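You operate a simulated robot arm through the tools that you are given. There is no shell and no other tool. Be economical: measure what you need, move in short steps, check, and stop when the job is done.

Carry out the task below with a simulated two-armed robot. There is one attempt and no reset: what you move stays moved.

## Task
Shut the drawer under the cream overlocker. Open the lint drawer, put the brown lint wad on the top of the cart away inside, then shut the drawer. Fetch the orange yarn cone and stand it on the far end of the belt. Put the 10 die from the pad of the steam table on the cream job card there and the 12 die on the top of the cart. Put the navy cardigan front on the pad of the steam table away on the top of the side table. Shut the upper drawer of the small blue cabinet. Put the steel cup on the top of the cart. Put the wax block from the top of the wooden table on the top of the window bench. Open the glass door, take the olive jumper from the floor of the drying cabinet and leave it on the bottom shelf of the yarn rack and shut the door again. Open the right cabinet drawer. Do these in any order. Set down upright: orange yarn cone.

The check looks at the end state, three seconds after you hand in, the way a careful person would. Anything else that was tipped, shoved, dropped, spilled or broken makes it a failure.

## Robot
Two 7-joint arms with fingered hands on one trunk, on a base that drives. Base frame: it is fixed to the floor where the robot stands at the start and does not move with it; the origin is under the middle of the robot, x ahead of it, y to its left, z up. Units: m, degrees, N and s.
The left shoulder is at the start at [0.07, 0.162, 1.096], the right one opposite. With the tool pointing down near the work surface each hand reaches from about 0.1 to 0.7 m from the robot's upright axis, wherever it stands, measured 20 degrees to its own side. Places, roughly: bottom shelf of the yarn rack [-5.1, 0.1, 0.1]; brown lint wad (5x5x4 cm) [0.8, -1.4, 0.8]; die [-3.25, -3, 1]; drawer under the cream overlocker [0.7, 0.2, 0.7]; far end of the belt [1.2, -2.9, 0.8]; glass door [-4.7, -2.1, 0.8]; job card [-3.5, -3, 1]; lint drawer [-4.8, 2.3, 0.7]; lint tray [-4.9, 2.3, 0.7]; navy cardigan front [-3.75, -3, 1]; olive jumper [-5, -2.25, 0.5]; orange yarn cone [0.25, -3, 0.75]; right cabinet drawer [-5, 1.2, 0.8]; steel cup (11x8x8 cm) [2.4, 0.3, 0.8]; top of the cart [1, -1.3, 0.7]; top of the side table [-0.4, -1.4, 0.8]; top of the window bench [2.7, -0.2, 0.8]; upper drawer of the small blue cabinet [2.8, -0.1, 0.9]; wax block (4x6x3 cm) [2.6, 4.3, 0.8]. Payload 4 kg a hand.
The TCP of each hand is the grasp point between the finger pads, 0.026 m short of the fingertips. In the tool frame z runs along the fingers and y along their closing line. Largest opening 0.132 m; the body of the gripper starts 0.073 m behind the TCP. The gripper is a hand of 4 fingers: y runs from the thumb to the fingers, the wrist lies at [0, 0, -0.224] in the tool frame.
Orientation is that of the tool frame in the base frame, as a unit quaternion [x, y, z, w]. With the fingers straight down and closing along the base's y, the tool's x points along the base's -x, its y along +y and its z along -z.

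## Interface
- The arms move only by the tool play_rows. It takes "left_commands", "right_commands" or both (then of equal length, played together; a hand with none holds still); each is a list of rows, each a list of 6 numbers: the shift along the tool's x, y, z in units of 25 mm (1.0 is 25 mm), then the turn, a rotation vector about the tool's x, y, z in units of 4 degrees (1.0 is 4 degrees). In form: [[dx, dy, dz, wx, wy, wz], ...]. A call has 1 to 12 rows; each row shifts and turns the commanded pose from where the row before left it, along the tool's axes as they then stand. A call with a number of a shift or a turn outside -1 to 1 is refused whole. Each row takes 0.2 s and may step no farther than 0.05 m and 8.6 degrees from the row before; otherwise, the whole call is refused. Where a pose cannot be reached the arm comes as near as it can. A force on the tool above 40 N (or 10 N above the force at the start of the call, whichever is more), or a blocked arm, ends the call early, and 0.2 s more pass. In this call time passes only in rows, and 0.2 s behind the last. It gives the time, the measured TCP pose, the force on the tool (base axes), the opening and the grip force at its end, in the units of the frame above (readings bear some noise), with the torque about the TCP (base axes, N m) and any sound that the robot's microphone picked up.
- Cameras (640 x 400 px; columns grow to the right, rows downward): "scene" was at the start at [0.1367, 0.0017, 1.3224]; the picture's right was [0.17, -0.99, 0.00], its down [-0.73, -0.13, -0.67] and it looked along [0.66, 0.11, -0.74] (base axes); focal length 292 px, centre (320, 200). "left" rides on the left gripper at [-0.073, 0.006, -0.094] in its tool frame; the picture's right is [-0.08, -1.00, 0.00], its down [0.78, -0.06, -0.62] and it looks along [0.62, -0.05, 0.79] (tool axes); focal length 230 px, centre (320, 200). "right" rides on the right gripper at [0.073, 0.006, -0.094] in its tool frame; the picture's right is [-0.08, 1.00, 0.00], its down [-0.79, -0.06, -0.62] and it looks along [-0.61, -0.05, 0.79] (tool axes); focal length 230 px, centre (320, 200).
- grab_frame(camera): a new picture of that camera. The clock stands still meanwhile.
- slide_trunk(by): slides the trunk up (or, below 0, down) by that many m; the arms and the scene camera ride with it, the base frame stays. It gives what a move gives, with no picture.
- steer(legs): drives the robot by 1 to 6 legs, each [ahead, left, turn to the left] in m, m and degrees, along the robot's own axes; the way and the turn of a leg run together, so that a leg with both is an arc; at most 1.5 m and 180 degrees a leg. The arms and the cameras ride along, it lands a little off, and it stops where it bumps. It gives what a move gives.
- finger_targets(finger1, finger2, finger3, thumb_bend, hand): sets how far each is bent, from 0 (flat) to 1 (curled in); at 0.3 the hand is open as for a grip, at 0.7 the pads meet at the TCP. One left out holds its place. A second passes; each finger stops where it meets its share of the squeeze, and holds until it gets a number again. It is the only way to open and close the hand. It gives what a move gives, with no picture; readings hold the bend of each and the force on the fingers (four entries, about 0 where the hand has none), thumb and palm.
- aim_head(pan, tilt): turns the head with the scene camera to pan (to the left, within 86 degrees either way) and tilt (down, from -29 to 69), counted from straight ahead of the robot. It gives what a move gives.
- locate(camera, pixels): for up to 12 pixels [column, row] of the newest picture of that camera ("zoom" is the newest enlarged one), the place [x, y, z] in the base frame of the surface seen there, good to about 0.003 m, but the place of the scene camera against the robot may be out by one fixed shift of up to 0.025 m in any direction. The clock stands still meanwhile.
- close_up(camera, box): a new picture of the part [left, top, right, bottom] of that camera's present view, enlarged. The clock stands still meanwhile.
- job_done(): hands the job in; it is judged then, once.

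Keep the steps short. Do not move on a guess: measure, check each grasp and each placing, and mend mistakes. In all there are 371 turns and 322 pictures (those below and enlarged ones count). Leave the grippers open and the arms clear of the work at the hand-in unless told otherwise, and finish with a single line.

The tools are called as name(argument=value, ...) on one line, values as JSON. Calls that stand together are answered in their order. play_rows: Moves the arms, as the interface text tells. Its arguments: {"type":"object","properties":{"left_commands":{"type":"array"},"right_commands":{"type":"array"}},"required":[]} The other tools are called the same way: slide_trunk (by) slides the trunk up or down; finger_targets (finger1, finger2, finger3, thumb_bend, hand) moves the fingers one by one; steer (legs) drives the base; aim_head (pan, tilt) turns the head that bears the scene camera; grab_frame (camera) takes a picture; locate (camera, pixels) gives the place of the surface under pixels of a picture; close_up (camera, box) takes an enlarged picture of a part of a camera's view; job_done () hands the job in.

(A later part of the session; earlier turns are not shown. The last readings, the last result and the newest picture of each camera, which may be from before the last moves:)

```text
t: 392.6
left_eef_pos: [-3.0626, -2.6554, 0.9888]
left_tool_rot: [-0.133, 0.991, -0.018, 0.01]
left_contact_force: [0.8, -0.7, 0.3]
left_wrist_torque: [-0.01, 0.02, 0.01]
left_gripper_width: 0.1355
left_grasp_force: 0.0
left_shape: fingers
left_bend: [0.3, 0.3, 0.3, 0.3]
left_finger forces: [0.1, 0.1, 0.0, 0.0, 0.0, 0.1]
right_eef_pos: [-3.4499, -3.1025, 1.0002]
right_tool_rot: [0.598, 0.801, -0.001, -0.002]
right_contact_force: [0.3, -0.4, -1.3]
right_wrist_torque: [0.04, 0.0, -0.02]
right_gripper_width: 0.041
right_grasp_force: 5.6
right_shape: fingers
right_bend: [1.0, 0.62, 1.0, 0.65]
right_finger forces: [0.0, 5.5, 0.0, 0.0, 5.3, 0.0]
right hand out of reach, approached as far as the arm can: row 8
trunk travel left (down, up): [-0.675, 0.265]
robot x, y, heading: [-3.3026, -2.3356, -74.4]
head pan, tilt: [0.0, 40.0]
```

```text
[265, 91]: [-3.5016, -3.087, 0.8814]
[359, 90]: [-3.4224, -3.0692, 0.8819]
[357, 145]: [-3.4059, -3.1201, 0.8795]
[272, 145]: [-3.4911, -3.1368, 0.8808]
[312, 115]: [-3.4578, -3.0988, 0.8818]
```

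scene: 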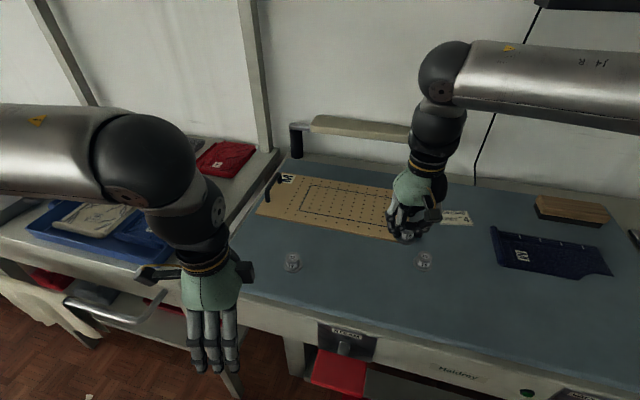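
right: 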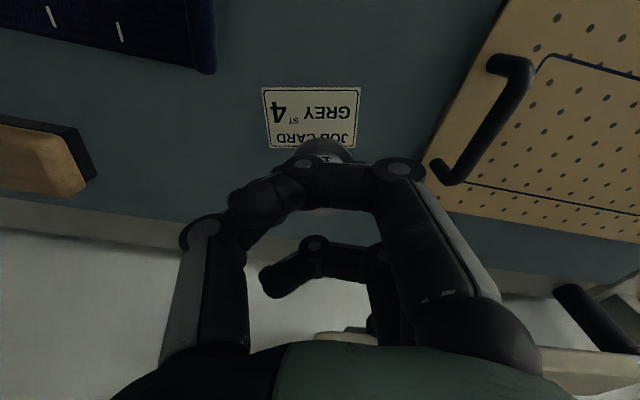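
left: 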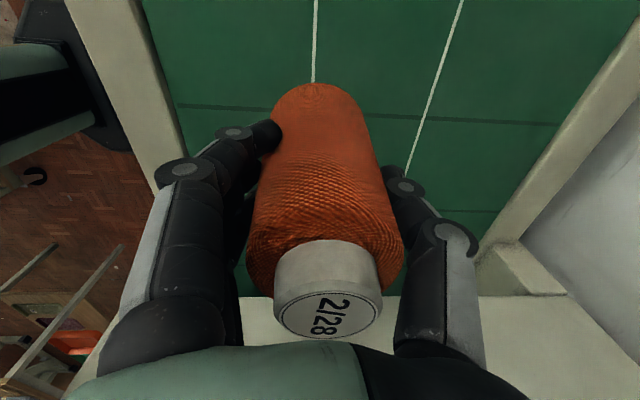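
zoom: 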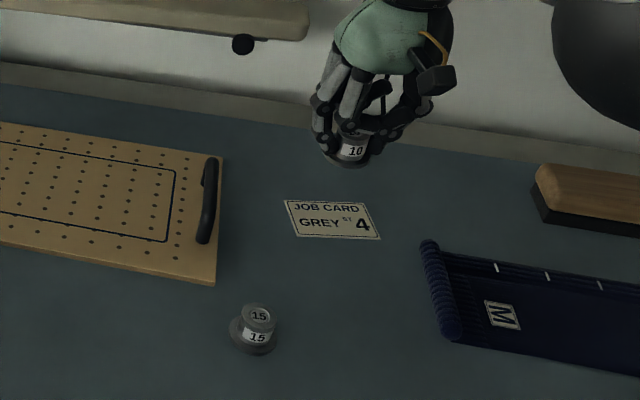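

Card centre (−3.455, −3.103); the die is right above. I lower in steps.

play_rows(right_commands=[[0, -0.1, 1, 0, 0, 0], [0, 0, 1, 0, 0, 0], [0, 0, 0.7, 0, 0, 0]])

close_up(camera="scene", box=[370, 150, 530, 250])

close_up(camera="right", box=[220, 60, 420, 200])

```text
t: 393.4
left_eef_pos: [-3.0636, -2.6553, 0.9895]
left_tool_rot: [-0.133, 0.991, -0.018, 0.011]
left_contact_force: [0.6, -0.4, 0.6]
left_wrist_torque: [-0.01, 0.02, -0.01]
left_gripper_width: 0.1357
left_grasp_force: 0.0
left_shape: fingers
left_bend: [0.3, 0.3, 0.3, 0.3]
left_finger forces: [0.1, 0.0, 0.0, 0.0, 0.0, 0.0]
right_eef_pos: [-3.4536, -3.1028, 0.9322]
right_tool_rot: [0.6, 0.8, 0.001, -0.002]
right_contact_force: [0.2, 0.2, -1.2]
right_wrist_torque: [-0.01, -0.02, 0.0]
right_gripper_width: 0.0409
right_grasp_force: 6.0
right_shape: fingers
right_bend: [1.0, 0.62, 1.0, 0.65]
right_finger forces: [0.1, 5.6, 0.0, 0.1, 5.2, 0.0]
trunk travel left (down, up): [-0.675, 0.265]
robot x, y, heading: [-3.2997, -2.3303, -74.5]
head pan, tilt: [0.0, 40.0]
```

```text
4.00 times, centred on (450, 200) of scene
```

zoom: 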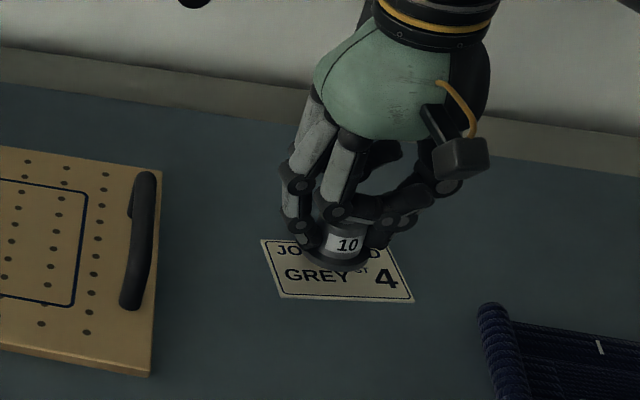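

```text
2.86 times, centred on (320, 130) of right
```

zoom: 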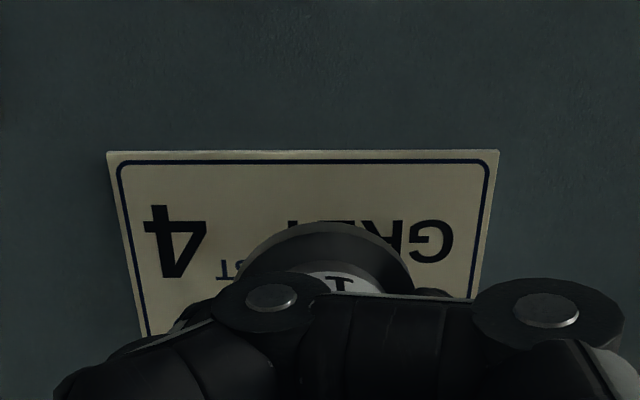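

play_rows(right_commands=[[0, 0, 0.4, 0, 0, 0], [0, 0, 0.15, 0, 0, 0], [0, 0, 0.1, 0, 0, 0]])

```text
t: 394.1
left_eef_pos: [-3.0633, -2.6545, 0.9891]
left_tool_rot: [-0.133, 0.991, -0.019, 0.012]
left_contact_force: [0.2, -0.5, 0.1]
left_wrist_torque: [-0.02, 0.02, -0.02]
left_gripper_width: 0.1359
left_grasp_force: 0.0
left_shape: fingers
left_bend: [0.3, 0.3, 0.3, 0.3]
left_finger forces: [0.0, 0.1, 0.0, 0.1, 0.1, 0.0]
right_eef_pos: [-3.4535, -3.1029, 0.9192]
right_tool_rot: [0.601, 0.8, 0.0, -0.002]
right_contact_force: [-0.2, -0.5, 2.1]
right_wrist_torque: [0.0, -0.05, 0.0]
right_gripper_width: 0.0407
right_grasp_force: 6.3
right_shape: fingers
right_bend: [1.0, 0.62, 1.0, 0.65]
right_finger forces: [0.0, 5.8, 0.0, 0.1, 6.3, 0.1]
trunk travel left (down, up): [-0.675, 0.265]
robot x, y, heading: [-3.3034, -2.334, -74.7]
head pan, tilt: [0.0, 40.0]
```

Light contact. I release the pinch and rise.

finger_targets(hand="right", finger2=0.5, thumb_bend=0.5)

play_rows(right_commands=[[0, 0, -0.5, 0, 0, 0], [0, 0, -1, 0, 0, 0], [0, 0, -1, 0, 0, 0], [0.3, 0, -1, 0, 0, 0]])

close_up(camera="scene", box=[370, 150, 530, 250])

```text
t: 395.1
left_eef_pos: [-3.0621, -2.654, 0.9887]
left_tool_rot: [-0.134, 0.991, -0.018, 0.01]
left_contact_force: [0.1, -0.5, -0.6]
left_wrist_torque: [0.01, -0.02, 0.02]
left_gripper_width: 0.1358
left_grasp_force: 0.0
left_shape: fingers
left_bend: [0.3, 0.3, 0.3, 0.3]
left_finger forces: [0.1, 0.0, 0.0, 0.1, 0.1, 0.0]
right_eef_pos: [-3.4532, -3.1023, 0.918]
right_tool_rot: [0.6, 0.8, 0.0, -0.002]
right_contact_force: [-1.3, -0.4, -0.5]
right_wrist_torque: [0.01, 0.01, 0.01]
right_gripper_width: 0.0474
right_grasp_force: 0.1
right_shape: fingers
right_bend: [1.0, 0.5, 1.0, 0.5]
right_finger forces: [0.1, 0.1, 0.1, 0.1, 0.0, 0.0]
trunk travel left (down, up): [-0.675, 0.265]
robot x, y, heading: [-3.3018, -2.3321, -74.6]
head pan, tilt: [0.0, 40.0]
```

```text
t: 396.1
left_eef_pos: [-3.0636, -2.6541, 0.9892]
left_tool_rot: [-0.133, 0.991, -0.019, 0.011]
left_contact_force: [-0.6, -0.3, 0.1]
left_wrist_torque: [0.0, -0.01, -0.01]
left_gripper_width: 0.136
left_grasp_force: 0.1
left_shape: fingers
left_bend: [0.3, 0.3, 0.3, 0.3]
left_finger forces: [0.0, 0.0, 0.1, 0.0, 0.0, 0.1]
right_eef_pos: [-3.4544, -3.0945, 1.0066]
right_tool_rot: [0.6, 0.8, 0.001, -0.002]
right_contact_force: [-0.1, 0.6, -0.5]
right_wrist_torque: [0.04, -0.01, 0.01]
right_gripper_width: 0.0473
right_grasp_force: 0.0
right_shape: fingers
right_bend: [1.0, 0.5, 1.0, 0.5]
right_finger forces: [0.0, 0.0, 0.0, 0.0, 0.1, 0.0]
trunk travel left (down, up): [-0.675, 0.265]
robot x, y, heading: [-3.2973, -2.3332, -74.8]
head pan, tilt: [0.0, 40.0]
```

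```text
4.00 times, centred on (450, 200) of scene
```

zoom: 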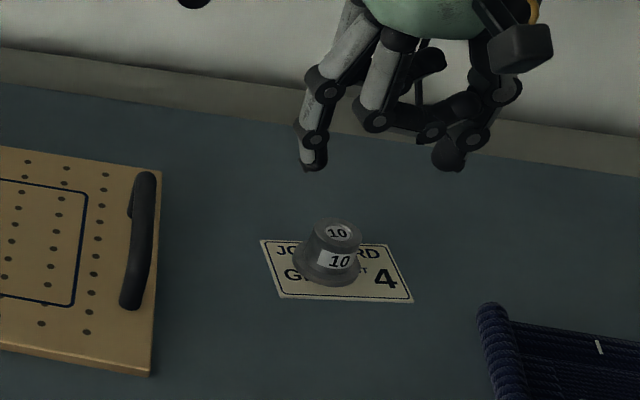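

The 10 die stands on the card. Now the 12 die with the left hand: I shape it the same way and look with its camera.

finger_targets(hand="left", finger1=1.0, finger2=0.47, finger3=1.0, thumb_bend=0.47)

play_rows(right_commands=[[1, 0, 0, 0, 0, 0], [1, 0, 0, 0, 0, 0], [1, 0, 0, 0, 0, 0], [1, 0, 0, 0, 0, 0], [1, 0, 0, 0, 0, 0], [1, 0, 0, 0, 0, 0]])

grab_frame(camera="left")

grab_frame(camera="scene")

```text
t: 397.1
left_eef_pos: [-3.063, -2.6542, 0.9894]
left_tool_rot: [-0.133, 0.991, -0.018, 0.011]
left_contact_force: [0.7, -0.5, 0.0]
left_wrist_torque: [0.0, 0.0, -0.03]
left_gripper_width: 0.0496
left_grasp_force: 0.1
left_shape: fingers
left_bend: [1.0, 0.47, 1.0, 0.47]
left_finger forces: [0.1, 0.0, 0.1, 0.0, 0.1, 0.0]
right_eef_pos: [-3.4556, -3.096, 1.0055]
right_tool_rot: [0.599, 0.8, 0.0, -0.002]
right_contact_force: [-0.4, -0.7, -0.7]
right_wrist_torque: [-0.02, 0.02, -0.03]
right_gripper_width: 0.0474
right_grasp_force: 0.0
right_shape: fingers
right_bend: [1.0, 0.5, 1.0, 0.5]
right_finger forces: [0.0, 0.1, 0.1, 0.0, 0.1, 0.0]
trunk travel left (down, up): [-0.675, 0.265]
robot x, y, heading: [-3.3019, -2.33, -74.5]
head pan, tilt: [0.0, 40.0]
```

```text
t: 398.6
left_eef_pos: [-3.0651, -2.6558, 0.9897]
left_tool_rot: [-0.133, 0.991, -0.019, 0.011]
left_contact_force: [0.2, -0.2, -0.1]
left_wrist_torque: [-0.04, -0.04, -0.01]
left_gripper_width: 0.0494
left_grasp_force: 0.1
left_shape: fingers
left_bend: [1.0, 0.47, 1.0, 0.47]
left_finger forces: [0.1, 0.1, 0.0, 0.1, 0.0, 0.0]
right_eef_pos: [-3.4968, -2.9492, 1.006]
right_tool_rot: [0.601, 0.799, 0.0, -0.001]
right_contact_force: [-0.7, -0.6, -0.3]
right_wrist_torque: [0.0, 0.0, 0.01]
right_gripper_width: 0.0476
right_grasp_force: 0.1
right_shape: fingers
right_bend: [1.0, 0.5, 1.0, 0.5]
right_finger forces: [0.0, 0.1, 0.0, 0.0, 0.1, 0.0]
trunk travel left (down, up): [-0.675, 0.265]
robot x, y, heading: [-3.2974, -2.3308, -74.4]
head pan, tilt: [0.0, 40.0]
```

```text
203 pictures are left
```

left: 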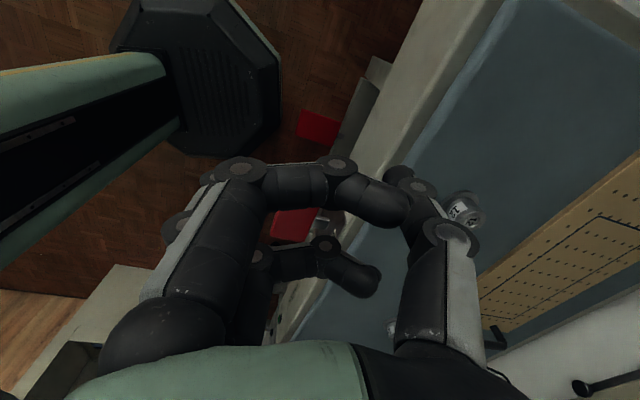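

```text
202 pictures are left
```

scene: 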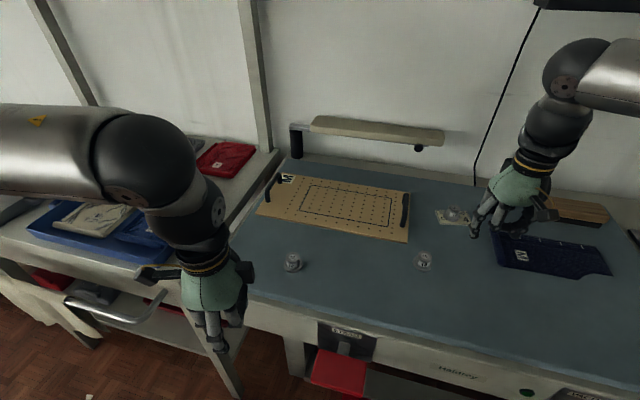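

locate(camera="left", pixels=[[458, 212], [468, 215], [475, 210], [460, 200]])

locate(camera="scene", pixels=[[292, 256], [285, 262], [299, 262], [423, 255]])

```text
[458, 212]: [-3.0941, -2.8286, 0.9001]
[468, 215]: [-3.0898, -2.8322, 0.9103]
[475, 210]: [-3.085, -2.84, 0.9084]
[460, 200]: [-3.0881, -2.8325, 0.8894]
```

```text
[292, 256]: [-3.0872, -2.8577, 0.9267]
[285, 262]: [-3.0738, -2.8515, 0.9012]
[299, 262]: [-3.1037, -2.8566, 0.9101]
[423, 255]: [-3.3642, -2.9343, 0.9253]
```

play_rows(left_commands=[[0.36, -1, 0, 0, 0, 0], [0.36, -1, 0, 0, 0, 0], [0.36, -1, 0, 0, 0, 0], [0.36, -1, 0, 0, 0, 0], [0.36, -1, 0, 0, 0, 0], [0.36, -1, 0, 0, 0, 0], [0.36, -1, 0, 0, 0, 0]])

grab_frame(camera="left")

```text
t: 400.1
left_eef_pos: [-3.077, -2.8408, 0.9938]
left_tool_rot: [-0.133, 0.991, -0.018, 0.012]
left_contact_force: [0.3, 0.8, 0.4]
left_wrist_torque: [0.0, 0.02, -0.02]
left_gripper_width: 0.0492
left_grasp_force: 0.1
left_shape: fingers
left_bend: [1.0, 0.47, 1.0, 0.47]
left_finger forces: [0.0, 0.0, 0.0, 0.0, 0.0, 0.0]
right_eef_pos: [-3.4965, -2.9519, 1.0056]
right_tool_rot: [0.6, 0.8, 0.001, -0.003]
right_contact_force: [-1.1, 0.1, 0.1]
right_wrist_torque: [0.04, -0.02, 0.02]
right_gripper_width: 0.0474
right_grasp_force: 0.1
right_shape: fingers
right_bend: [1.0, 0.5, 1.0, 0.5]
right_finger forces: [0.0, 0.0, 0.1, 0.0, 0.0, 0.1]
trunk travel left (down, up): [-0.675, 0.265]
robot x, y, heading: [-3.2994, -2.3341, -74.4]
head pan, tilt: [0.0, 40.0]
```

```text
201 pictures are left
```

left: 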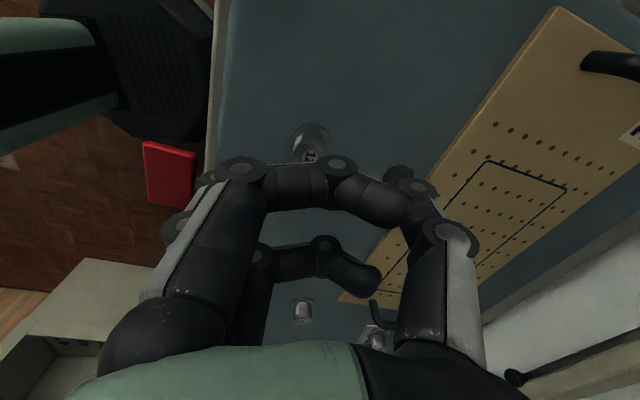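

locate(camera="left", pixels=[[310, 155], [300, 130], [320, 130], [310, 122], [303, 311], [297, 145], [322, 145]])

close_up(camera="left", box=[250, 100, 370, 180])

```text
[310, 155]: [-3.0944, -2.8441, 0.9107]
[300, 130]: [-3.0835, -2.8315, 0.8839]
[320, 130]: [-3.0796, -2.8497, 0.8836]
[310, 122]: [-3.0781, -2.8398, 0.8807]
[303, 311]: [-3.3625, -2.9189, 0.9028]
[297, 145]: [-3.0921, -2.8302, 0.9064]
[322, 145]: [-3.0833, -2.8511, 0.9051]
```

```text
5.00 times, centred on (310, 140) of left
```

zoom: 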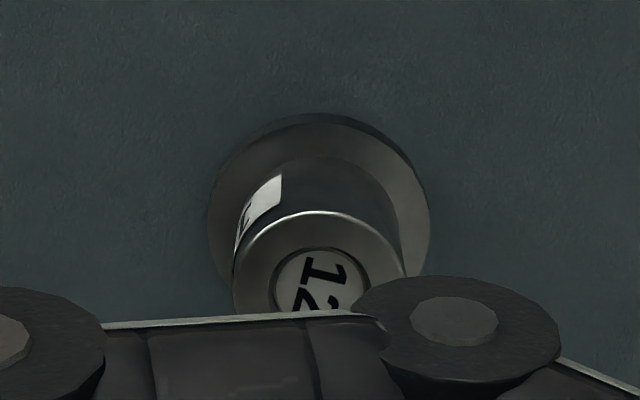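

play_rows(left_commands=[[0.69, 0.06, 0, 0, 0, 0], [0, 0, 1, 0, 0, 0], [0, 0, 1, 0, 0, 0]])

close_up(camera="left", box=[240, 80, 400, 200])

locate(camera="zoom", pixels=[[320, 200], [230, 200], [400, 200], [320, 240], [320, 150]])

```text
t: 400.9
left_eef_pos: [-3.093, -2.8443, 0.943]
left_tool_rot: [-0.132, 0.991, -0.018, 0.01]
left_contact_force: [-1.6, 0.5, 0.3]
left_wrist_torque: [0.01, 0.03, -0.02]
left_gripper_width: 0.0492
left_grasp_force: 0.1
left_shape: fingers
left_bend: [1.0, 0.47, 1.0, 0.47]
left_finger forces: [0.0, 0.0, 0.0, 0.0, 0.0, 0.0]
right_eef_pos: [-3.4953, -2.9515, 1.0059]
right_tool_rot: [0.6, 0.8, 0.0, -0.002]
right_contact_force: [-0.6, 0.6, 0.4]
right_wrist_torque: [0.01, 0.0, -0.01]
right_gripper_width: 0.0474
right_grasp_force: 0.1
right_shape: fingers
right_bend: [1.0, 0.5, 1.0, 0.5]
right_finger forces: [0.0, 0.1, 0.0, 0.0, 0.0, 0.0]
trunk travel left (down, up): [-0.675, 0.265]
robot x, y, heading: [-3.3011, -2.3306, -74.6]
head pan, tilt: [0.0, 40.0]
```

```text
3.33 times, centred on (320, 140) of left
```

zoom: 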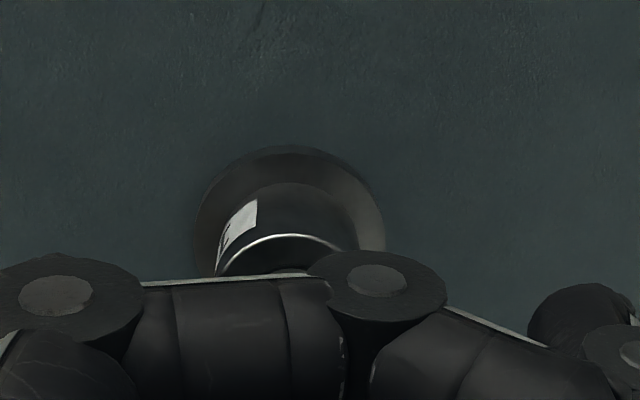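

```text
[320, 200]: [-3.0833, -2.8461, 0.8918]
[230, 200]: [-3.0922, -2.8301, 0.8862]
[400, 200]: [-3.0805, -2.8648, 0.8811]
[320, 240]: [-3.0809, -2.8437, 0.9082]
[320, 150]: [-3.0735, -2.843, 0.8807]
```

play_rows(left_commands=[[0, 0, 0.6, 0, 0, 0], [0, 0, 0.48, 0, 0, 0]])

finger_targets(hand="left", finger2=0.68, thumb_bend=0.68)

play_rows(left_commands=[[0, 0, -0.4, 0, 0, 0], [0, 0, -1, 0, 0, 0], [0, 0, -1, 0, 0, 0]])

grab_frame(camera="scene")

```text
t: 401.6
left_eef_pos: [-3.0926, -2.8467, 0.9176]
left_tool_rot: [-0.133, 0.991, -0.018, 0.01]
left_contact_force: [0.3, 0.1, 0.9]
left_wrist_torque: [0.03, -0.01, 0.0]
left_gripper_width: 0.0495
left_grasp_force: 0.0
left_shape: fingers
left_bend: [1.0, 0.47, 1.0, 0.47]
left_finger forces: [0.1, 0.0, 0.0, 0.0, 0.1, 0.0]
right_eef_pos: [-3.4957, -2.9518, 1.0062]
right_tool_rot: [0.6, 0.8, -0.001, -0.001]
right_contact_force: [-0.1, -0.2, 0.0]
right_wrist_torque: [0.0, -0.02, 0.01]
right_gripper_width: 0.0473
right_grasp_force: 0.1
right_shape: fingers
right_bend: [1.0, 0.5, 1.0, 0.5]
right_finger forces: [0.0, 0.0, 0.0, 0.0, 0.0, 0.0]
trunk travel left (down, up): [-0.675, 0.265]
robot x, y, heading: [-3.2973, -2.3332, -74.5]
head pan, tilt: [0.0, 40.0]
```

```text
t: 402.6
left_eef_pos: [-3.0925, -2.8463, 0.9176]
left_tool_rot: [-0.133, 0.991, -0.017, 0.01]
left_contact_force: [-0.9, -0.3, -0.1]
left_wrist_torque: [0.02, -0.02, -0.01]
left_gripper_width: 0.0408
left_grasp_force: 5.3
left_shape: fingers
left_bend: [1.0, 0.62, 1.0, 0.65]
left_finger forces: [0.0, 5.3, 0.1, 0.0, 5.2, 0.0]
right_eef_pos: [-3.4954, -2.9519, 1.0067]
right_tool_rot: [0.599, 0.801, 0.001, -0.002]
right_contact_force: [0.1, -0.5, -0.9]
right_wrist_torque: [0.02, 0.0, -0.02]
right_gripper_width: 0.0473
right_grasp_force: 0.1
right_shape: fingers
right_bend: [1.0, 0.5, 1.0, 0.5]
right_finger forces: [0.1, 0.0, 0.0, 0.1, 0.1, 0.0]
trunk travel left (down, up): [-0.675, 0.265]
robot x, y, heading: [-3.2987, -2.3345, -74.6]
head pan, tilt: [0.0, 40.0]
```

```text
t: 403.4
left_eef_pos: [-3.0956, -2.8432, 0.9772]
left_tool_rot: [-0.133, 0.991, -0.019, 0.01]
left_contact_force: [-0.4, -0.1, -1.6]
left_wrist_torque: [-0.02, 0.01, 0.02]
left_gripper_width: 0.0405
left_grasp_force: 5.1
left_shape: fingers
left_bend: [1.0, 0.62, 1.0, 0.66]
left_finger forces: [0.0, 5.4, 0.1, 0.1, 5.3, 0.0]
right_eef_pos: [-3.4965, -2.9499, 1.0056]
right_tool_rot: [0.599, 0.801, 0.0, -0.002]
right_contact_force: [-0.5, 0.2, 0.0]
right_wrist_torque: [-0.02, 0.02, 0.01]
right_gripper_width: 0.0476
right_grasp_force: 0.0
right_shape: fingers
right_bend: [1.0, 0.5, 1.0, 0.5]
right_finger forces: [0.1, 0.1, 0.1, 0.0, 0.0, 0.0]
trunk travel left (down, up): [-0.675, 0.265]
robot x, y, heading: [-3.3014, -2.3303, -74.8]
head pan, tilt: [0.0, 40.0]
```

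```text
198 pictures are left
```

scene: 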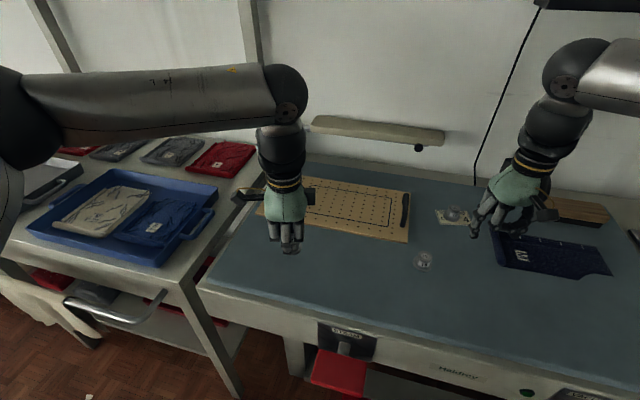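

The 12 die is held. I draw the left hand back, and look closely at the cardigan.

play_rows(left_commands=[[0, 0, -1, 0, 0, 0], [0, 1, 0, 0, 0, 0], [0, 1, 0, 0, 0, 0], [0, 1, 0, 0, 0, 0], [0, 1, 0, 0, 0, 0], [0, 1, 0, 0, 0, 0], [0, 1, 0, 0, 0, 0], [0, 1, 0, 0, 0, 0]])

aim_head(pan=-25, tilt=42)

grab_frame(camera="scene")

```text
t: 405.1
left_eef_pos: [-3.1404, -2.6759, 0.9944]
left_tool_rot: [-0.133, 0.991, -0.02, 0.01]
left_contact_force: [0.5, -0.4, -0.6]
left_wrist_torque: [0.0, 0.01, 0.05]
left_gripper_width: 0.0406
left_grasp_force: 5.1
left_shape: fingers
left_bend: [1.0, 0.62, 1.0, 0.66]
left_finger forces: [0.1, 5.1, 0.0, 0.0, 5.0, 0.1]
right_eef_pos: [-3.4968, -2.9499, 1.0066]
right_tool_rot: [0.599, 0.801, 0.0, -0.002]
right_contact_force: [-0.2, 0.1, -0.2]
right_wrist_torque: [-0.02, -0.04, -0.02]
right_gripper_width: 0.0472
right_grasp_force: 0.0
right_shape: fingers
right_bend: [1.0, 0.5, 1.0, 0.5]
right_finger forces: [0.1, 0.1, 0.0, 0.0, 0.0, 0.0]
trunk travel left (down, up): [-0.675, 0.265]
robot x, y, heading: [-3.3026, -2.3305, -74.7]
head pan, tilt: [0.0, 40.0]
```

```text
t: 406.0
left_eef_pos: [-3.1395, -2.6757, 0.9938]
left_tool_rot: [-0.133, 0.991, -0.018, 0.011]
left_contact_force: [0.3, 0.6, -2.1]
left_wrist_torque: [-0.01, -0.01, 0.0]
left_gripper_width: 0.0406
left_grasp_force: 4.8
left_shape: fingers
left_bend: [1.0, 0.62, 1.0, 0.66]
left_finger forces: [0.0, 5.1, 0.0, 0.0, 5.0, 0.0]
right_eef_pos: [-3.4953, -2.9511, 1.0056]
right_tool_rot: [0.599, 0.8, 0.001, -0.002]
right_contact_force: [-0.7, 0.7, -0.6]
right_wrist_torque: [0.02, 0.02, 0.02]
right_gripper_width: 0.0475
right_grasp_force: 0.0
right_shape: fingers
right_bend: [1.0, 0.5, 1.0, 0.5]
right_finger forces: [0.0, 0.1, 0.0, 0.1, 0.0, 0.0]
trunk travel left (down, up): [-0.675, 0.265]
robot x, y, heading: [-3.2971, -2.331, -74.6]
head pan, tilt: [-25.0, 42.0]
```

```text
197 pictures are left
```

scene: 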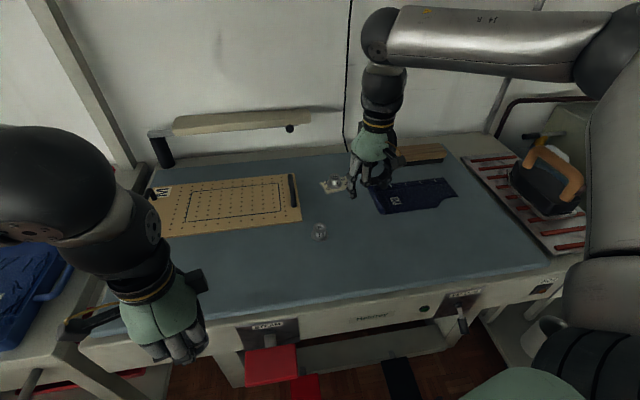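

close_up(camera="scene", box=[320, 140, 480, 240])

locate(camera="zoom", pixels=[[255, 290], [210, 220], [235, 255], [300, 250], [400, 200], [440, 160], [540, 190], [545, 240], [400, 270], [500, 180], [250, 320]])

```text
4.00 times, centred on (400, 190) of scene
```

zoom: 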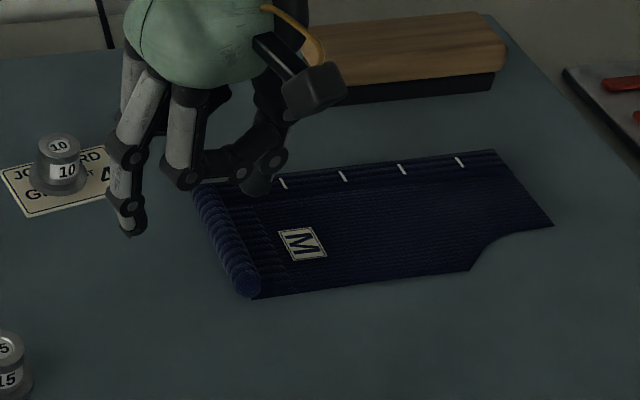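

```text
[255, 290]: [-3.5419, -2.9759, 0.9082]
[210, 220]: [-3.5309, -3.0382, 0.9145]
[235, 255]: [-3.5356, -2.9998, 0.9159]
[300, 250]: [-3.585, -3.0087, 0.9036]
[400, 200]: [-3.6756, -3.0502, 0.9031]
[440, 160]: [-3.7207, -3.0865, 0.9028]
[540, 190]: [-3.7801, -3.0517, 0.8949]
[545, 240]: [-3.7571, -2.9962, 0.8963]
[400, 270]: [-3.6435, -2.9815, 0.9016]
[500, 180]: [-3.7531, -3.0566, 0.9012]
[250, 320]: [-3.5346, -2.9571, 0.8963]
```

The cardigan lies with its rib at x≈−3.525 and width ≈0.12 m along y, turned ~10°. I turn the robot back to face south, open the right hand and yaw it to close across the width.

steer(legs=[[0, 0, -15]])

finger_targets(hand="right", finger1=0.25, finger2=0.25, finger3=0.25, thumb_bend=0.25)

play_rows(right_commands=[[0, 0, 0, 0, 0, 1], [0, 0, 0, 0, 0, 1], [0, 0, 0, 0, 0, 1], [0, 0, 0, 0, 0, 1], [0, 0, 0, 0, 0, 1], [0, 0, 0, 0, 0, 1], [0, 0, 0, 0, 0, 1], [0, 0, 0, 0, 0, 1], [0, 0, 0, 0, 0, 1], [0, 0, 0, 0, 0, 1], [0, 0, 0, 0, 0, 1], [0, 0, 0, 0, 0, 1]])

play_rows(right_commands=[[0, 0, 0, 0, 0, 1], [0, 0, 0, 0, 0, 1], [0, 0, 0, 0, 0, 1], [0, 0, 0, 0, 0, 1], [0, 0, 0, 0, 0, 1], [0, 0, 0, 0, 0, 1], [0, 0, 0, 0, 0, 1], [0, 0, 0, 0, 0, 1]])

grab_frame(camera="right")

```text
t: 407.3
left_eef_pos: [-3.2347, -2.7054, 0.9948]
left_tool_rot: [0.0, 1.0, -0.019, 0.008]
left_contact_force: [0.0, -0.6, -1.4]
left_wrist_torque: [-0.01, 0.01, -0.01]
left_gripper_width: 0.0408
left_grasp_force: 4.8
left_shape: fingers
left_bend: [1.0, 0.62, 1.0, 0.66]
left_finger forces: [0.1, 4.9, 0.0, 0.0, 5.0, 0.0]
right_eef_pos: [-3.6504, -2.878, 1.0058]
right_tool_rot: [0.7, 0.714, 0.0, -0.001]
right_contact_force: [0.1, 0.0, 0.0]
right_wrist_torque: [0.01, 0.01, -0.03]
right_gripper_width: 0.0474
right_grasp_force: 0.1
right_shape: fingers
right_bend: [1.0, 0.5, 1.0, 0.5]
right_finger forces: [0.0, 0.1, 0.1, 0.0, 0.0, 0.0]
trunk travel left (down, up): [-0.675, 0.265]
robot x, y, heading: [-3.3011, -2.334, -89.7]
head pan, tilt: [-25.0, 42.0]
```

```text
t: 408.3
left_eef_pos: [-3.2357, -2.7048, 0.9955]
left_tool_rot: [0.0, 1.0, -0.02, 0.008]
left_contact_force: [-0.4, 0.2, -2.5]
left_wrist_torque: [0.0, 0.0, 0.03]
left_gripper_width: 0.0409
left_grasp_force: 5.3
left_shape: fingers
left_bend: [1.0, 0.62, 1.0, 0.66]
left_finger forces: [0.0, 5.0, 0.1, 0.0, 4.9, 0.0]
right_eef_pos: [-3.6513, -2.879, 1.006]
right_tool_rot: [0.701, 0.713, 0.0, -0.002]
right_contact_force: [-0.7, -0.1, -0.9]
right_wrist_torque: [0.04, -0.03, 0.04]
right_gripper_width: 0.1458
right_grasp_force: 0.0
right_shape: fingers
right_bend: [0.25, 0.25, 0.25, 0.25]
right_finger forces: [0.0, 0.1, 0.0, 0.0, 0.0, 0.0]
trunk travel left (down, up): [-0.675, 0.265]
robot x, y, heading: [-3.3062, -2.3329, -89.9]
head pan, tilt: [-25.0, 42.0]
```

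```text
t: 410.9
left_eef_pos: [-3.2357, -2.7062, 0.9945]
left_tool_rot: [-0.001, 1.0, -0.019, 0.008]
left_contact_force: [0.3, -0.7, -1.4]
left_wrist_torque: [0.01, 0.02, 0.01]
left_gripper_width: 0.0411
left_grasp_force: 4.5
left_shape: fingers
left_bend: [1.0, 0.62, 1.0, 0.66]
left_finger forces: [0.0, 5.0, 0.1, 0.1, 4.9, 0.1]
right_eef_pos: [-3.6499, -2.8799, 1.006]
right_tool_rot: [0.93, 0.367, 0.001, -0.001]
right_contact_force: [-0.3, -0.9, -0.2]
right_wrist_torque: [0.01, 0.02, 0.02]
right_gripper_width: 0.1458
right_grasp_force: 0.0
right_shape: fingers
right_bend: [0.25, 0.25, 0.25, 0.25]
right_finger forces: [0.0, 0.1, 0.0, 0.1, 0.0, 0.0]
trunk travel left (down, up): [-0.675, 0.265]
robot x, y, heading: [-3.3004, -2.3324, -89.7]
head pan, tilt: [-25.0, 42.0]
```

```text
t: 412.7
left_eef_pos: [-3.2357, -2.706, 0.9955]
left_tool_rot: [-0.001, 1.0, -0.02, 0.007]
left_contact_force: [0.2, 1.0, -0.8]
left_wrist_torque: [0.01, 0.0, 0.04]
left_gripper_width: 0.0406
left_grasp_force: 5.3
left_shape: fingers
left_bend: [1.0, 0.62, 1.0, 0.66]
left_finger forces: [0.0, 5.0, 0.1, 0.0, 4.9, 0.0]
right_eef_pos: [-3.65, -2.879, 1.0066]
right_tool_rot: [0.995, 0.096, -0.001, -0.001]
right_contact_force: [0.7, 0.1, 0.3]
right_wrist_torque: [0.04, 0.0, 0.02]
right_gripper_width: 0.1461
right_grasp_force: 0.0
right_shape: fingers
right_bend: [0.25, 0.25, 0.25, 0.25]
right_finger forces: [0.1, 0.0, 0.0, 0.1, 0.0, 0.1]
trunk travel left (down, up): [-0.675, 0.265]
robot x, y, heading: [-3.3006, -2.335, -89.4]
head pan, tilt: [-25.0, 42.0]
```

```text
195 pictures are left
```

right: 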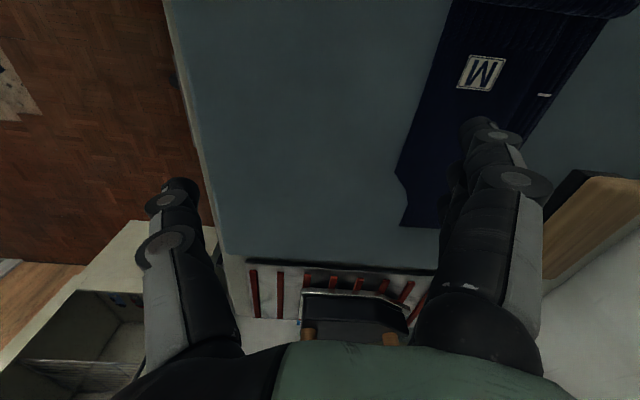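

locate(camera="right", pixels=[[455, 20], [440, 50], [600, 40], [620, 15], [540, 10], [500, 6], [425, 100], [410, 140], [480, 70], [440, 215]])

close_up(camera="right", box=[380, 0, 640, 163])

```text
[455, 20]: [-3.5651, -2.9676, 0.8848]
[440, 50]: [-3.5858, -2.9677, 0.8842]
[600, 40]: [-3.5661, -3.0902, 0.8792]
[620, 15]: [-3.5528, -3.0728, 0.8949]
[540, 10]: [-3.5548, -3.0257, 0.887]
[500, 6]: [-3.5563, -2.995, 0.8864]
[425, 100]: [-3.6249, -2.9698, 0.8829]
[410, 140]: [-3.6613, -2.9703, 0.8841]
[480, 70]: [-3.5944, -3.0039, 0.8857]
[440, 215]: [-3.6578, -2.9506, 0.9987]
```

```text
2.45 times, centred on (510, 82) of right
```

zoom: 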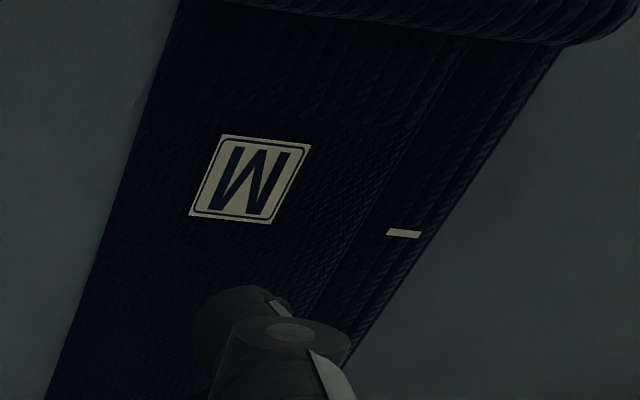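

locate(camera="right", pixels=[[560, 190], [590, 200], [545, 240], [600, 180], [545, 120]])

play_rows(right_commands=[[1, 1, 0, 0, 0, 1], [1, 1, 0, 0, 0, 1], [1, 1, 0, 0, 0, 0.7], [0.6, 1, 0, 0, 0, 0], [0, 1, 0, 0, 0, 0], [0, 0.7, 0, 0, 0, 0]])

grab_frame(camera="right")

```text
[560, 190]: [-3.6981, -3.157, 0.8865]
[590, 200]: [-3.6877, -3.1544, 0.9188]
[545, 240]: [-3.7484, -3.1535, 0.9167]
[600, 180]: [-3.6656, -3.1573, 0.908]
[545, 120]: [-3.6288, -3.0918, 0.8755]
```

```text
t: 414.1
left_eef_pos: [-3.2362, -2.7064, 0.9944]
left_tool_rot: [-0.002, 1.0, -0.019, 0.008]
left_contact_force: [0.1, -0.3, -1.6]
left_wrist_torque: [-0.03, 0.01, -0.03]
left_gripper_width: 0.0409
left_grasp_force: 5.3
left_shape: fingers
left_bend: [1.0, 0.62, 1.0, 0.66]
left_finger forces: [0.0, 5.0, 0.0, 0.0, 4.9, 0.0]
right_eef_pos: [-3.5516, -3.0114, 1.0041]
right_tool_rot: [1.0, 0.002, -0.001, -0.001]
right_contact_force: [0.3, -0.2, -0.5]
right_wrist_torque: [0.04, -0.01, -0.03]
right_gripper_width: 0.1463
right_grasp_force: 0.0
right_shape: fingers
right_bend: [0.25, 0.25, 0.25, 0.25]
right_finger forces: [0.0, 0.0, 0.1, 0.0, 0.0, 0.0]
trunk travel left (down, up): [-0.675, 0.265]
robot x, y, heading: [-3.3031, -2.3358, -89.6]
head pan, tilt: [-25.0, 42.0]
```

```text
193 pictures are left
```

right: 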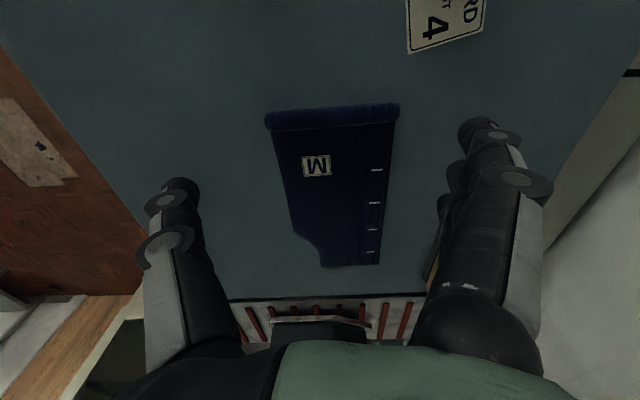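

locate(camera="right", pixels=[[268, 120], [398, 110], [332, 108], [332, 122], [280, 150], [389, 145], [291, 200], [383, 200], [355, 262], [332, 150]])

```text
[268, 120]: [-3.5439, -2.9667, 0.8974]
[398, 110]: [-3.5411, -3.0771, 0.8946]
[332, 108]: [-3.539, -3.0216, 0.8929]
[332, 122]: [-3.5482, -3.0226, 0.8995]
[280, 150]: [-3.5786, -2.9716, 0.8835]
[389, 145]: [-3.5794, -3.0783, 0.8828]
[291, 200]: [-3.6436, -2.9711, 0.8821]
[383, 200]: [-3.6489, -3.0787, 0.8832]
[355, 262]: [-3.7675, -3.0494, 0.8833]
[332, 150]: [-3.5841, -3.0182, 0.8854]
```

The cardigan is axis-aligned: y −2.969…−3.0785, rib x −3.533…−3.557. I centre on the rib and descend with the open hand.

play_rows(right_commands=[[0, 0.48, 1, 0, 0, 0], [0, 0, 1, 0, 0, 0], [0, 0, 1, 0, 0, 0], [0, 0, 0.45, 0, 0, 0]])

grab_frame(camera="right")

```text
t: 415.1
left_eef_pos: [-3.2363, -2.7077, 0.9949]
left_tool_rot: [0.0, 1.0, -0.02, 0.008]
left_contact_force: [-0.8, 0.0, -2.1]
left_wrist_torque: [0.01, -0.02, -0.01]
left_gripper_width: 0.0407
left_grasp_force: 5.0
left_shape: fingers
left_bend: [1.0, 0.62, 1.0, 0.66]
left_finger forces: [0.0, 5.0, 0.0, 0.1, 4.8, 0.1]
right_eef_pos: [-3.5529, -3.0216, 0.9184]
right_tool_rot: [1.0, 0.003, -0.001, -0.002]
right_contact_force: [0.3, -0.3, 0.0]
right_wrist_torque: [0.0, -0.02, -0.01]
right_gripper_width: 0.146
right_grasp_force: 0.1
right_shape: fingers
right_bend: [0.25, 0.25, 0.25, 0.25]
right_finger forces: [0.1, 0.0, 0.1, 0.0, 0.1, 0.1]
trunk travel left (down, up): [-0.675, 0.265]
robot x, y, heading: [-3.3013, -2.3336, -89.9]
head pan, tilt: [-25.0, 42.0]
```

```text
192 pictures are left
```

right: 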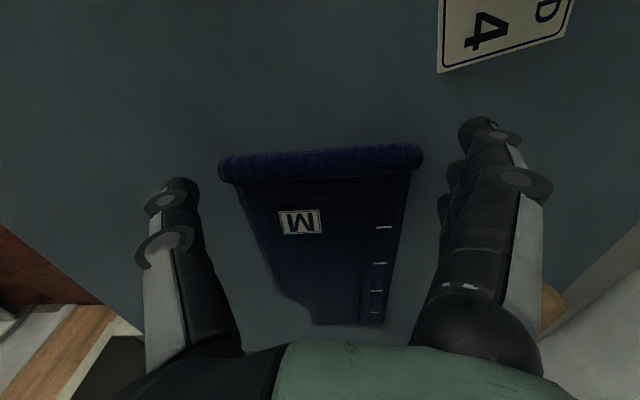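

play_rows(right_commands=[[0, 0, 0.25, 0, 0, 0]])

finger_targets(hand="right", finger1=0.45, finger2=0.5, finger3=0.45, thumb_bend=0.5)

grab_frame(camera="right")

```text
t: 415.5
left_eef_pos: [-3.2371, -2.706, 0.9948]
left_tool_rot: [-0.002, 1.0, -0.02, 0.008]
left_contact_force: [-0.2, -0.1, -2.0]
left_wrist_torque: [0.02, 0.01, 0.02]
left_gripper_width: 0.0407
left_grasp_force: 5.1
left_shape: fingers
left_bend: [1.0, 0.62, 1.0, 0.66]
left_finger forces: [0.1, 5.2, 0.0, 0.0, 5.0, 0.0]
right_eef_pos: [-3.5523, -3.0227, 0.9128]
right_tool_rot: [1.0, 0.002, -0.001, -0.001]
right_contact_force: [0.5, 0.2, -0.3]
right_wrist_torque: [0.02, -0.02, 0.0]
right_gripper_width: 0.1461
right_grasp_force: 0.0
right_shape: fingers
right_bend: [0.25, 0.25, 0.25, 0.25]
right_finger forces: [0.0, 0.1, 0.1, 0.1, 0.0, 0.0]
trunk travel left (down, up): [-0.675, 0.265]
robot x, y, heading: [-3.3007, -2.333, -89.7]
head pan, tilt: [-25.0, 42.0]
```

```text
t: 416.5
left_eef_pos: [-3.2353, -2.7049, 0.9954]
left_tool_rot: [-0.001, 1.0, -0.02, 0.008]
left_contact_force: [-1.2, 0.7, -1.5]
left_wrist_torque: [0.01, -0.01, 0.0]
left_gripper_width: 0.0405
left_grasp_force: 4.9
left_shape: fingers
left_bend: [1.0, 0.62, 1.0, 0.66]
left_finger forces: [0.0, 4.9, 0.0, 0.0, 4.9, 0.0]
right_eef_pos: [-3.5523, -3.0223, 0.9131]
right_tool_rot: [1.0, 0.003, -0.001, -0.002]
right_contact_force: [-0.4, 1.5, 4.9]
right_wrist_torque: [0.15, 0.1, -0.09]
right_gripper_width: 0.1
right_grasp_force: 15.4
right_shape: fingers
right_bend: [0.45, 0.3, 0.39, 0.44]
right_finger forces: [0.1, 9.4, 5.7, 0.0, 15.7, 0.0]
trunk travel left (down, up): [-0.675, 0.265]
robot x, y, heading: [-3.3027, -2.3333, -89.7]
head pan, tilt: [-25.0, 42.0]
```

```text
191 pictures are left
```

right: 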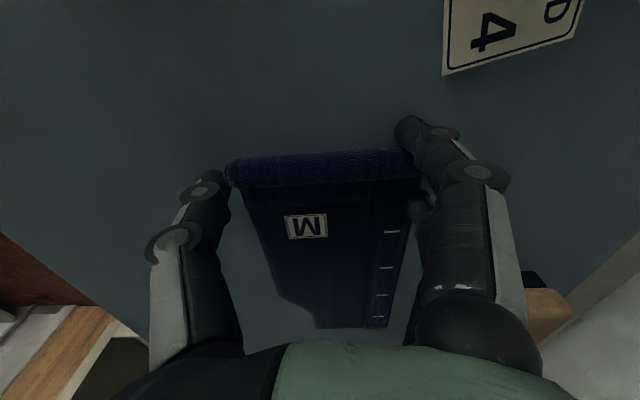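

Grip ≈15 N on rib and edge. I lift a little and check.

play_rows(right_commands=[[0, 0, -0.5, 0, 0, 0], [0, 0, -0.7, 0, 0, 0], [0, 0, -0.8, 0, 0, 0]])

close_up(camera="scene", box=[300, 80, 520, 240])

grab_frame(camera="right")

```text
t: 417.3
left_eef_pos: [-3.2352, -2.7054, 0.9957]
left_tool_rot: [0.0, 1.0, -0.019, 0.009]
left_contact_force: [-0.9, -0.2, -1.5]
left_wrist_torque: [0.0, -0.01, 0.02]
left_gripper_width: 0.0408
left_grasp_force: 5.3
left_shape: fingers
left_bend: [1.0, 0.62, 1.0, 0.66]
left_finger forces: [0.0, 5.0, 0.1, 0.0, 4.9, 0.0]
right_eef_pos: [-3.5504, -3.0235, 0.9624]
right_tool_rot: [1.0, 0.003, -0.001, -0.001]
right_contact_force: [-0.8, -0.6, -0.8]
right_wrist_torque: [0.06, -0.03, -0.01]
right_gripper_width: 0.099
right_grasp_force: 14.6
right_shape: fingers
right_bend: [0.45, 0.3, 0.39, 0.44]
right_finger forces: [0.0, 9.8, 5.2, 0.0, 14.2, 0.1]
trunk travel left (down, up): [-0.675, 0.265]
robot x, y, heading: [-3.303, -2.3327, -89.5]
head pan, tilt: [-25.0, 42.0]
```

```text
2.50 times, centred on (410, 160) of scene
```

zoom: 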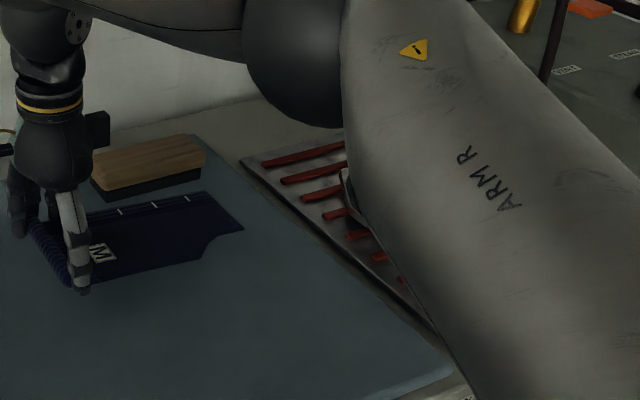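

```text
189 pictures are left
```

right: 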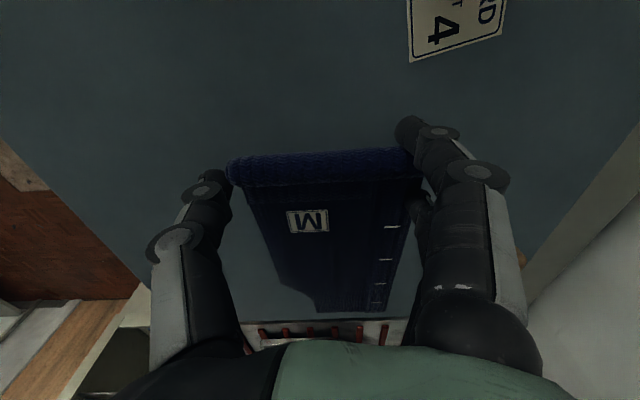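

It lifts well with a slight droop. I raise it more and draw it back toward the robot.

play_rows(right_commands=[[0, 0, -1, 0, 0, 0], [0, 0, -1, 0, 0, 0], [0, -0.5, -1, 0, 0, 0], [0, -1, 0, 0, 0, 0], [0, -1, 0, 0, 0, 0], [0, -1, 0, 0, 0, 0], [0, -1, 0, 0, 0, 0], [0, -1, 0, 0, 0, 0], [0, -1, 0, 0, 0, 0], [0, -1, 0, 0, 0, 0], [0, -1, 0, 0, 0, 0], [0, -1, 0, 0, 0, 0]])

aim_head(pan=-10, tilt=45)

grab_frame(camera="scene")

```text
t: 419.9
left_eef_pos: [-3.2357, -2.7048, 0.9949]
left_tool_rot: [-0.001, 1.0, -0.02, 0.008]
left_contact_force: [0.1, -0.3, -1.2]
left_wrist_torque: [-0.03, -0.01, 0.02]
left_gripper_width: 0.0406
left_grasp_force: 5.0
left_shape: fingers
left_bend: [1.0, 0.62, 1.0, 0.66]
left_finger forces: [0.1, 4.9, 0.0, 0.0, 4.8, 0.0]
right_eef_pos: [-3.5517, -2.784, 1.0399]
right_tool_rot: [1.0, 0.002, -0.002, -0.002]
right_contact_force: [-0.4, -0.1, -0.7]
right_wrist_torque: [-0.05, -0.04, 0.01]
right_gripper_width: 0.0969
right_grasp_force: 13.9
right_shape: fingers
right_bend: [0.45, 0.28, 0.44, 0.45]
right_finger forces: [2.6, 11.2, 2.1, 0.0, 12.4, 0.1]
trunk travel left (down, up): [-0.675, 0.265]
robot x, y, heading: [-3.3005, -2.3339, -89.9]
head pan, tilt: [-25.0, 42.0]
```

```text
t: 420.7
left_eef_pos: [-3.2372, -2.7067, 0.9939]
left_tool_rot: [-0.001, 1.0, -0.019, 0.008]
left_contact_force: [0.6, -0.5, -1.8]
left_wrist_torque: [-0.02, 0.01, 0.01]
left_gripper_width: 0.0408
left_grasp_force: 4.9
left_shape: fingers
left_bend: [1.0, 0.62, 1.0, 0.66]
left_finger forces: [0.0, 5.0, 0.0, 0.0, 4.9, 0.0]
right_eef_pos: [-3.5511, -2.7856, 1.04]
right_tool_rot: [1.0, 0.003, -0.001, -0.001]
right_contact_force: [0.8, 0.2, -0.5]
right_wrist_torque: [0.01, -0.03, -0.01]
right_gripper_width: 0.0967
right_grasp_force: 14.2
right_shape: fingers
right_bend: [0.45, 0.28, 0.44, 0.45]
right_finger forces: [2.6, 11.2, 2.0, 0.0, 12.4, 0.0]
trunk travel left (down, up): [-0.675, 0.265]
robot x, y, heading: [-3.3028, -2.331, -89.7]
head pan, tilt: [-10.0, 45.0]
```

```text
188 pictures are left
```

scene: 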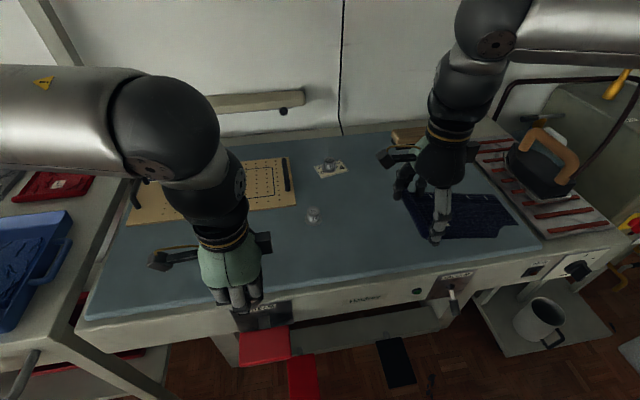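

steer(legs=[[-0.3, 0, 0], [0, 0, 90]])

aim_head(pan=0, tilt=25)

grab_frame(camera="scene")

```text
t: 426.5
left_eef_pos: [-2.9276, -1.9774, 0.9946]
left_tool_rot: [-0.698, 0.716, -0.008, 0.018]
left_contact_force: [-0.7, 0.4, -2.2]
left_wrist_torque: [0.0, 0.03, 0.02]
left_gripper_width: 0.0406
left_grasp_force: 5.1
left_shape: fingers
left_bend: [1.0, 0.62, 1.0, 0.66]
left_finger forces: [0.1, 4.7, 0.1, 0.0, 4.6, 0.1]
right_eef_pos: [-2.858, -2.2963, 1.0395]
right_tool_rot: [0.715, 0.699, -0.001, 0.0]
right_contact_force: [-0.9, -0.1, -0.2]
right_wrist_torque: [0.03, 0.05, 0.02]
right_gripper_width: 0.0968
right_grasp_force: 13.6
right_shape: fingers
right_bend: [0.45, 0.28, 0.44, 0.45]
right_finger forces: [1.9, 11.0, 1.6, 0.1, 12.0, 0.0]
trunk travel left (down, up): [-0.675, 0.265]
robot x, y, heading: [-3.3006, -2.0335, -1.3]
head pan, tilt: [-10.0, 45.0]
```

```text
t: 427.3
left_eef_pos: [-2.9267, -1.9774, 0.9951]
left_tool_rot: [-0.698, 0.716, -0.008, 0.019]
left_contact_force: [0.1, -0.1, -2.6]
left_wrist_torque: [0.02, 0.01, 0.0]
left_gripper_width: 0.0408
left_grasp_force: 5.1
left_shape: fingers
left_bend: [1.0, 0.62, 1.0, 0.66]
left_finger forces: [0.1, 4.6, 0.0, 0.1, 4.7, 0.1]
right_eef_pos: [-2.8571, -2.2959, 1.0398]
right_tool_rot: [0.715, 0.699, -0.002, -0.001]
right_contact_force: [0.0, -0.2, -0.4]
right_wrist_torque: [0.06, 0.01, 0.03]
right_gripper_width: 0.0966
right_grasp_force: 13.5
right_shape: fingers
right_bend: [0.45, 0.28, 0.44, 0.45]
right_finger forces: [1.9, 10.9, 1.6, 0.0, 12.0, 0.1]
trunk travel left (down, up): [-0.675, 0.265]
robot x, y, heading: [-3.3012, -2.0293, -1.1]
head pan, tilt: [0.0, 25.0]
```

```text
187 pictures are left
```

scene: 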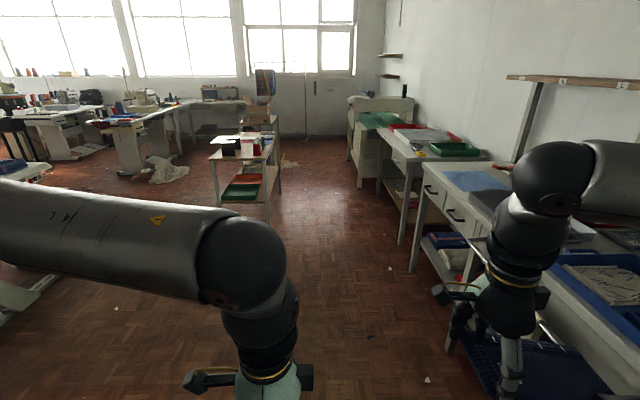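

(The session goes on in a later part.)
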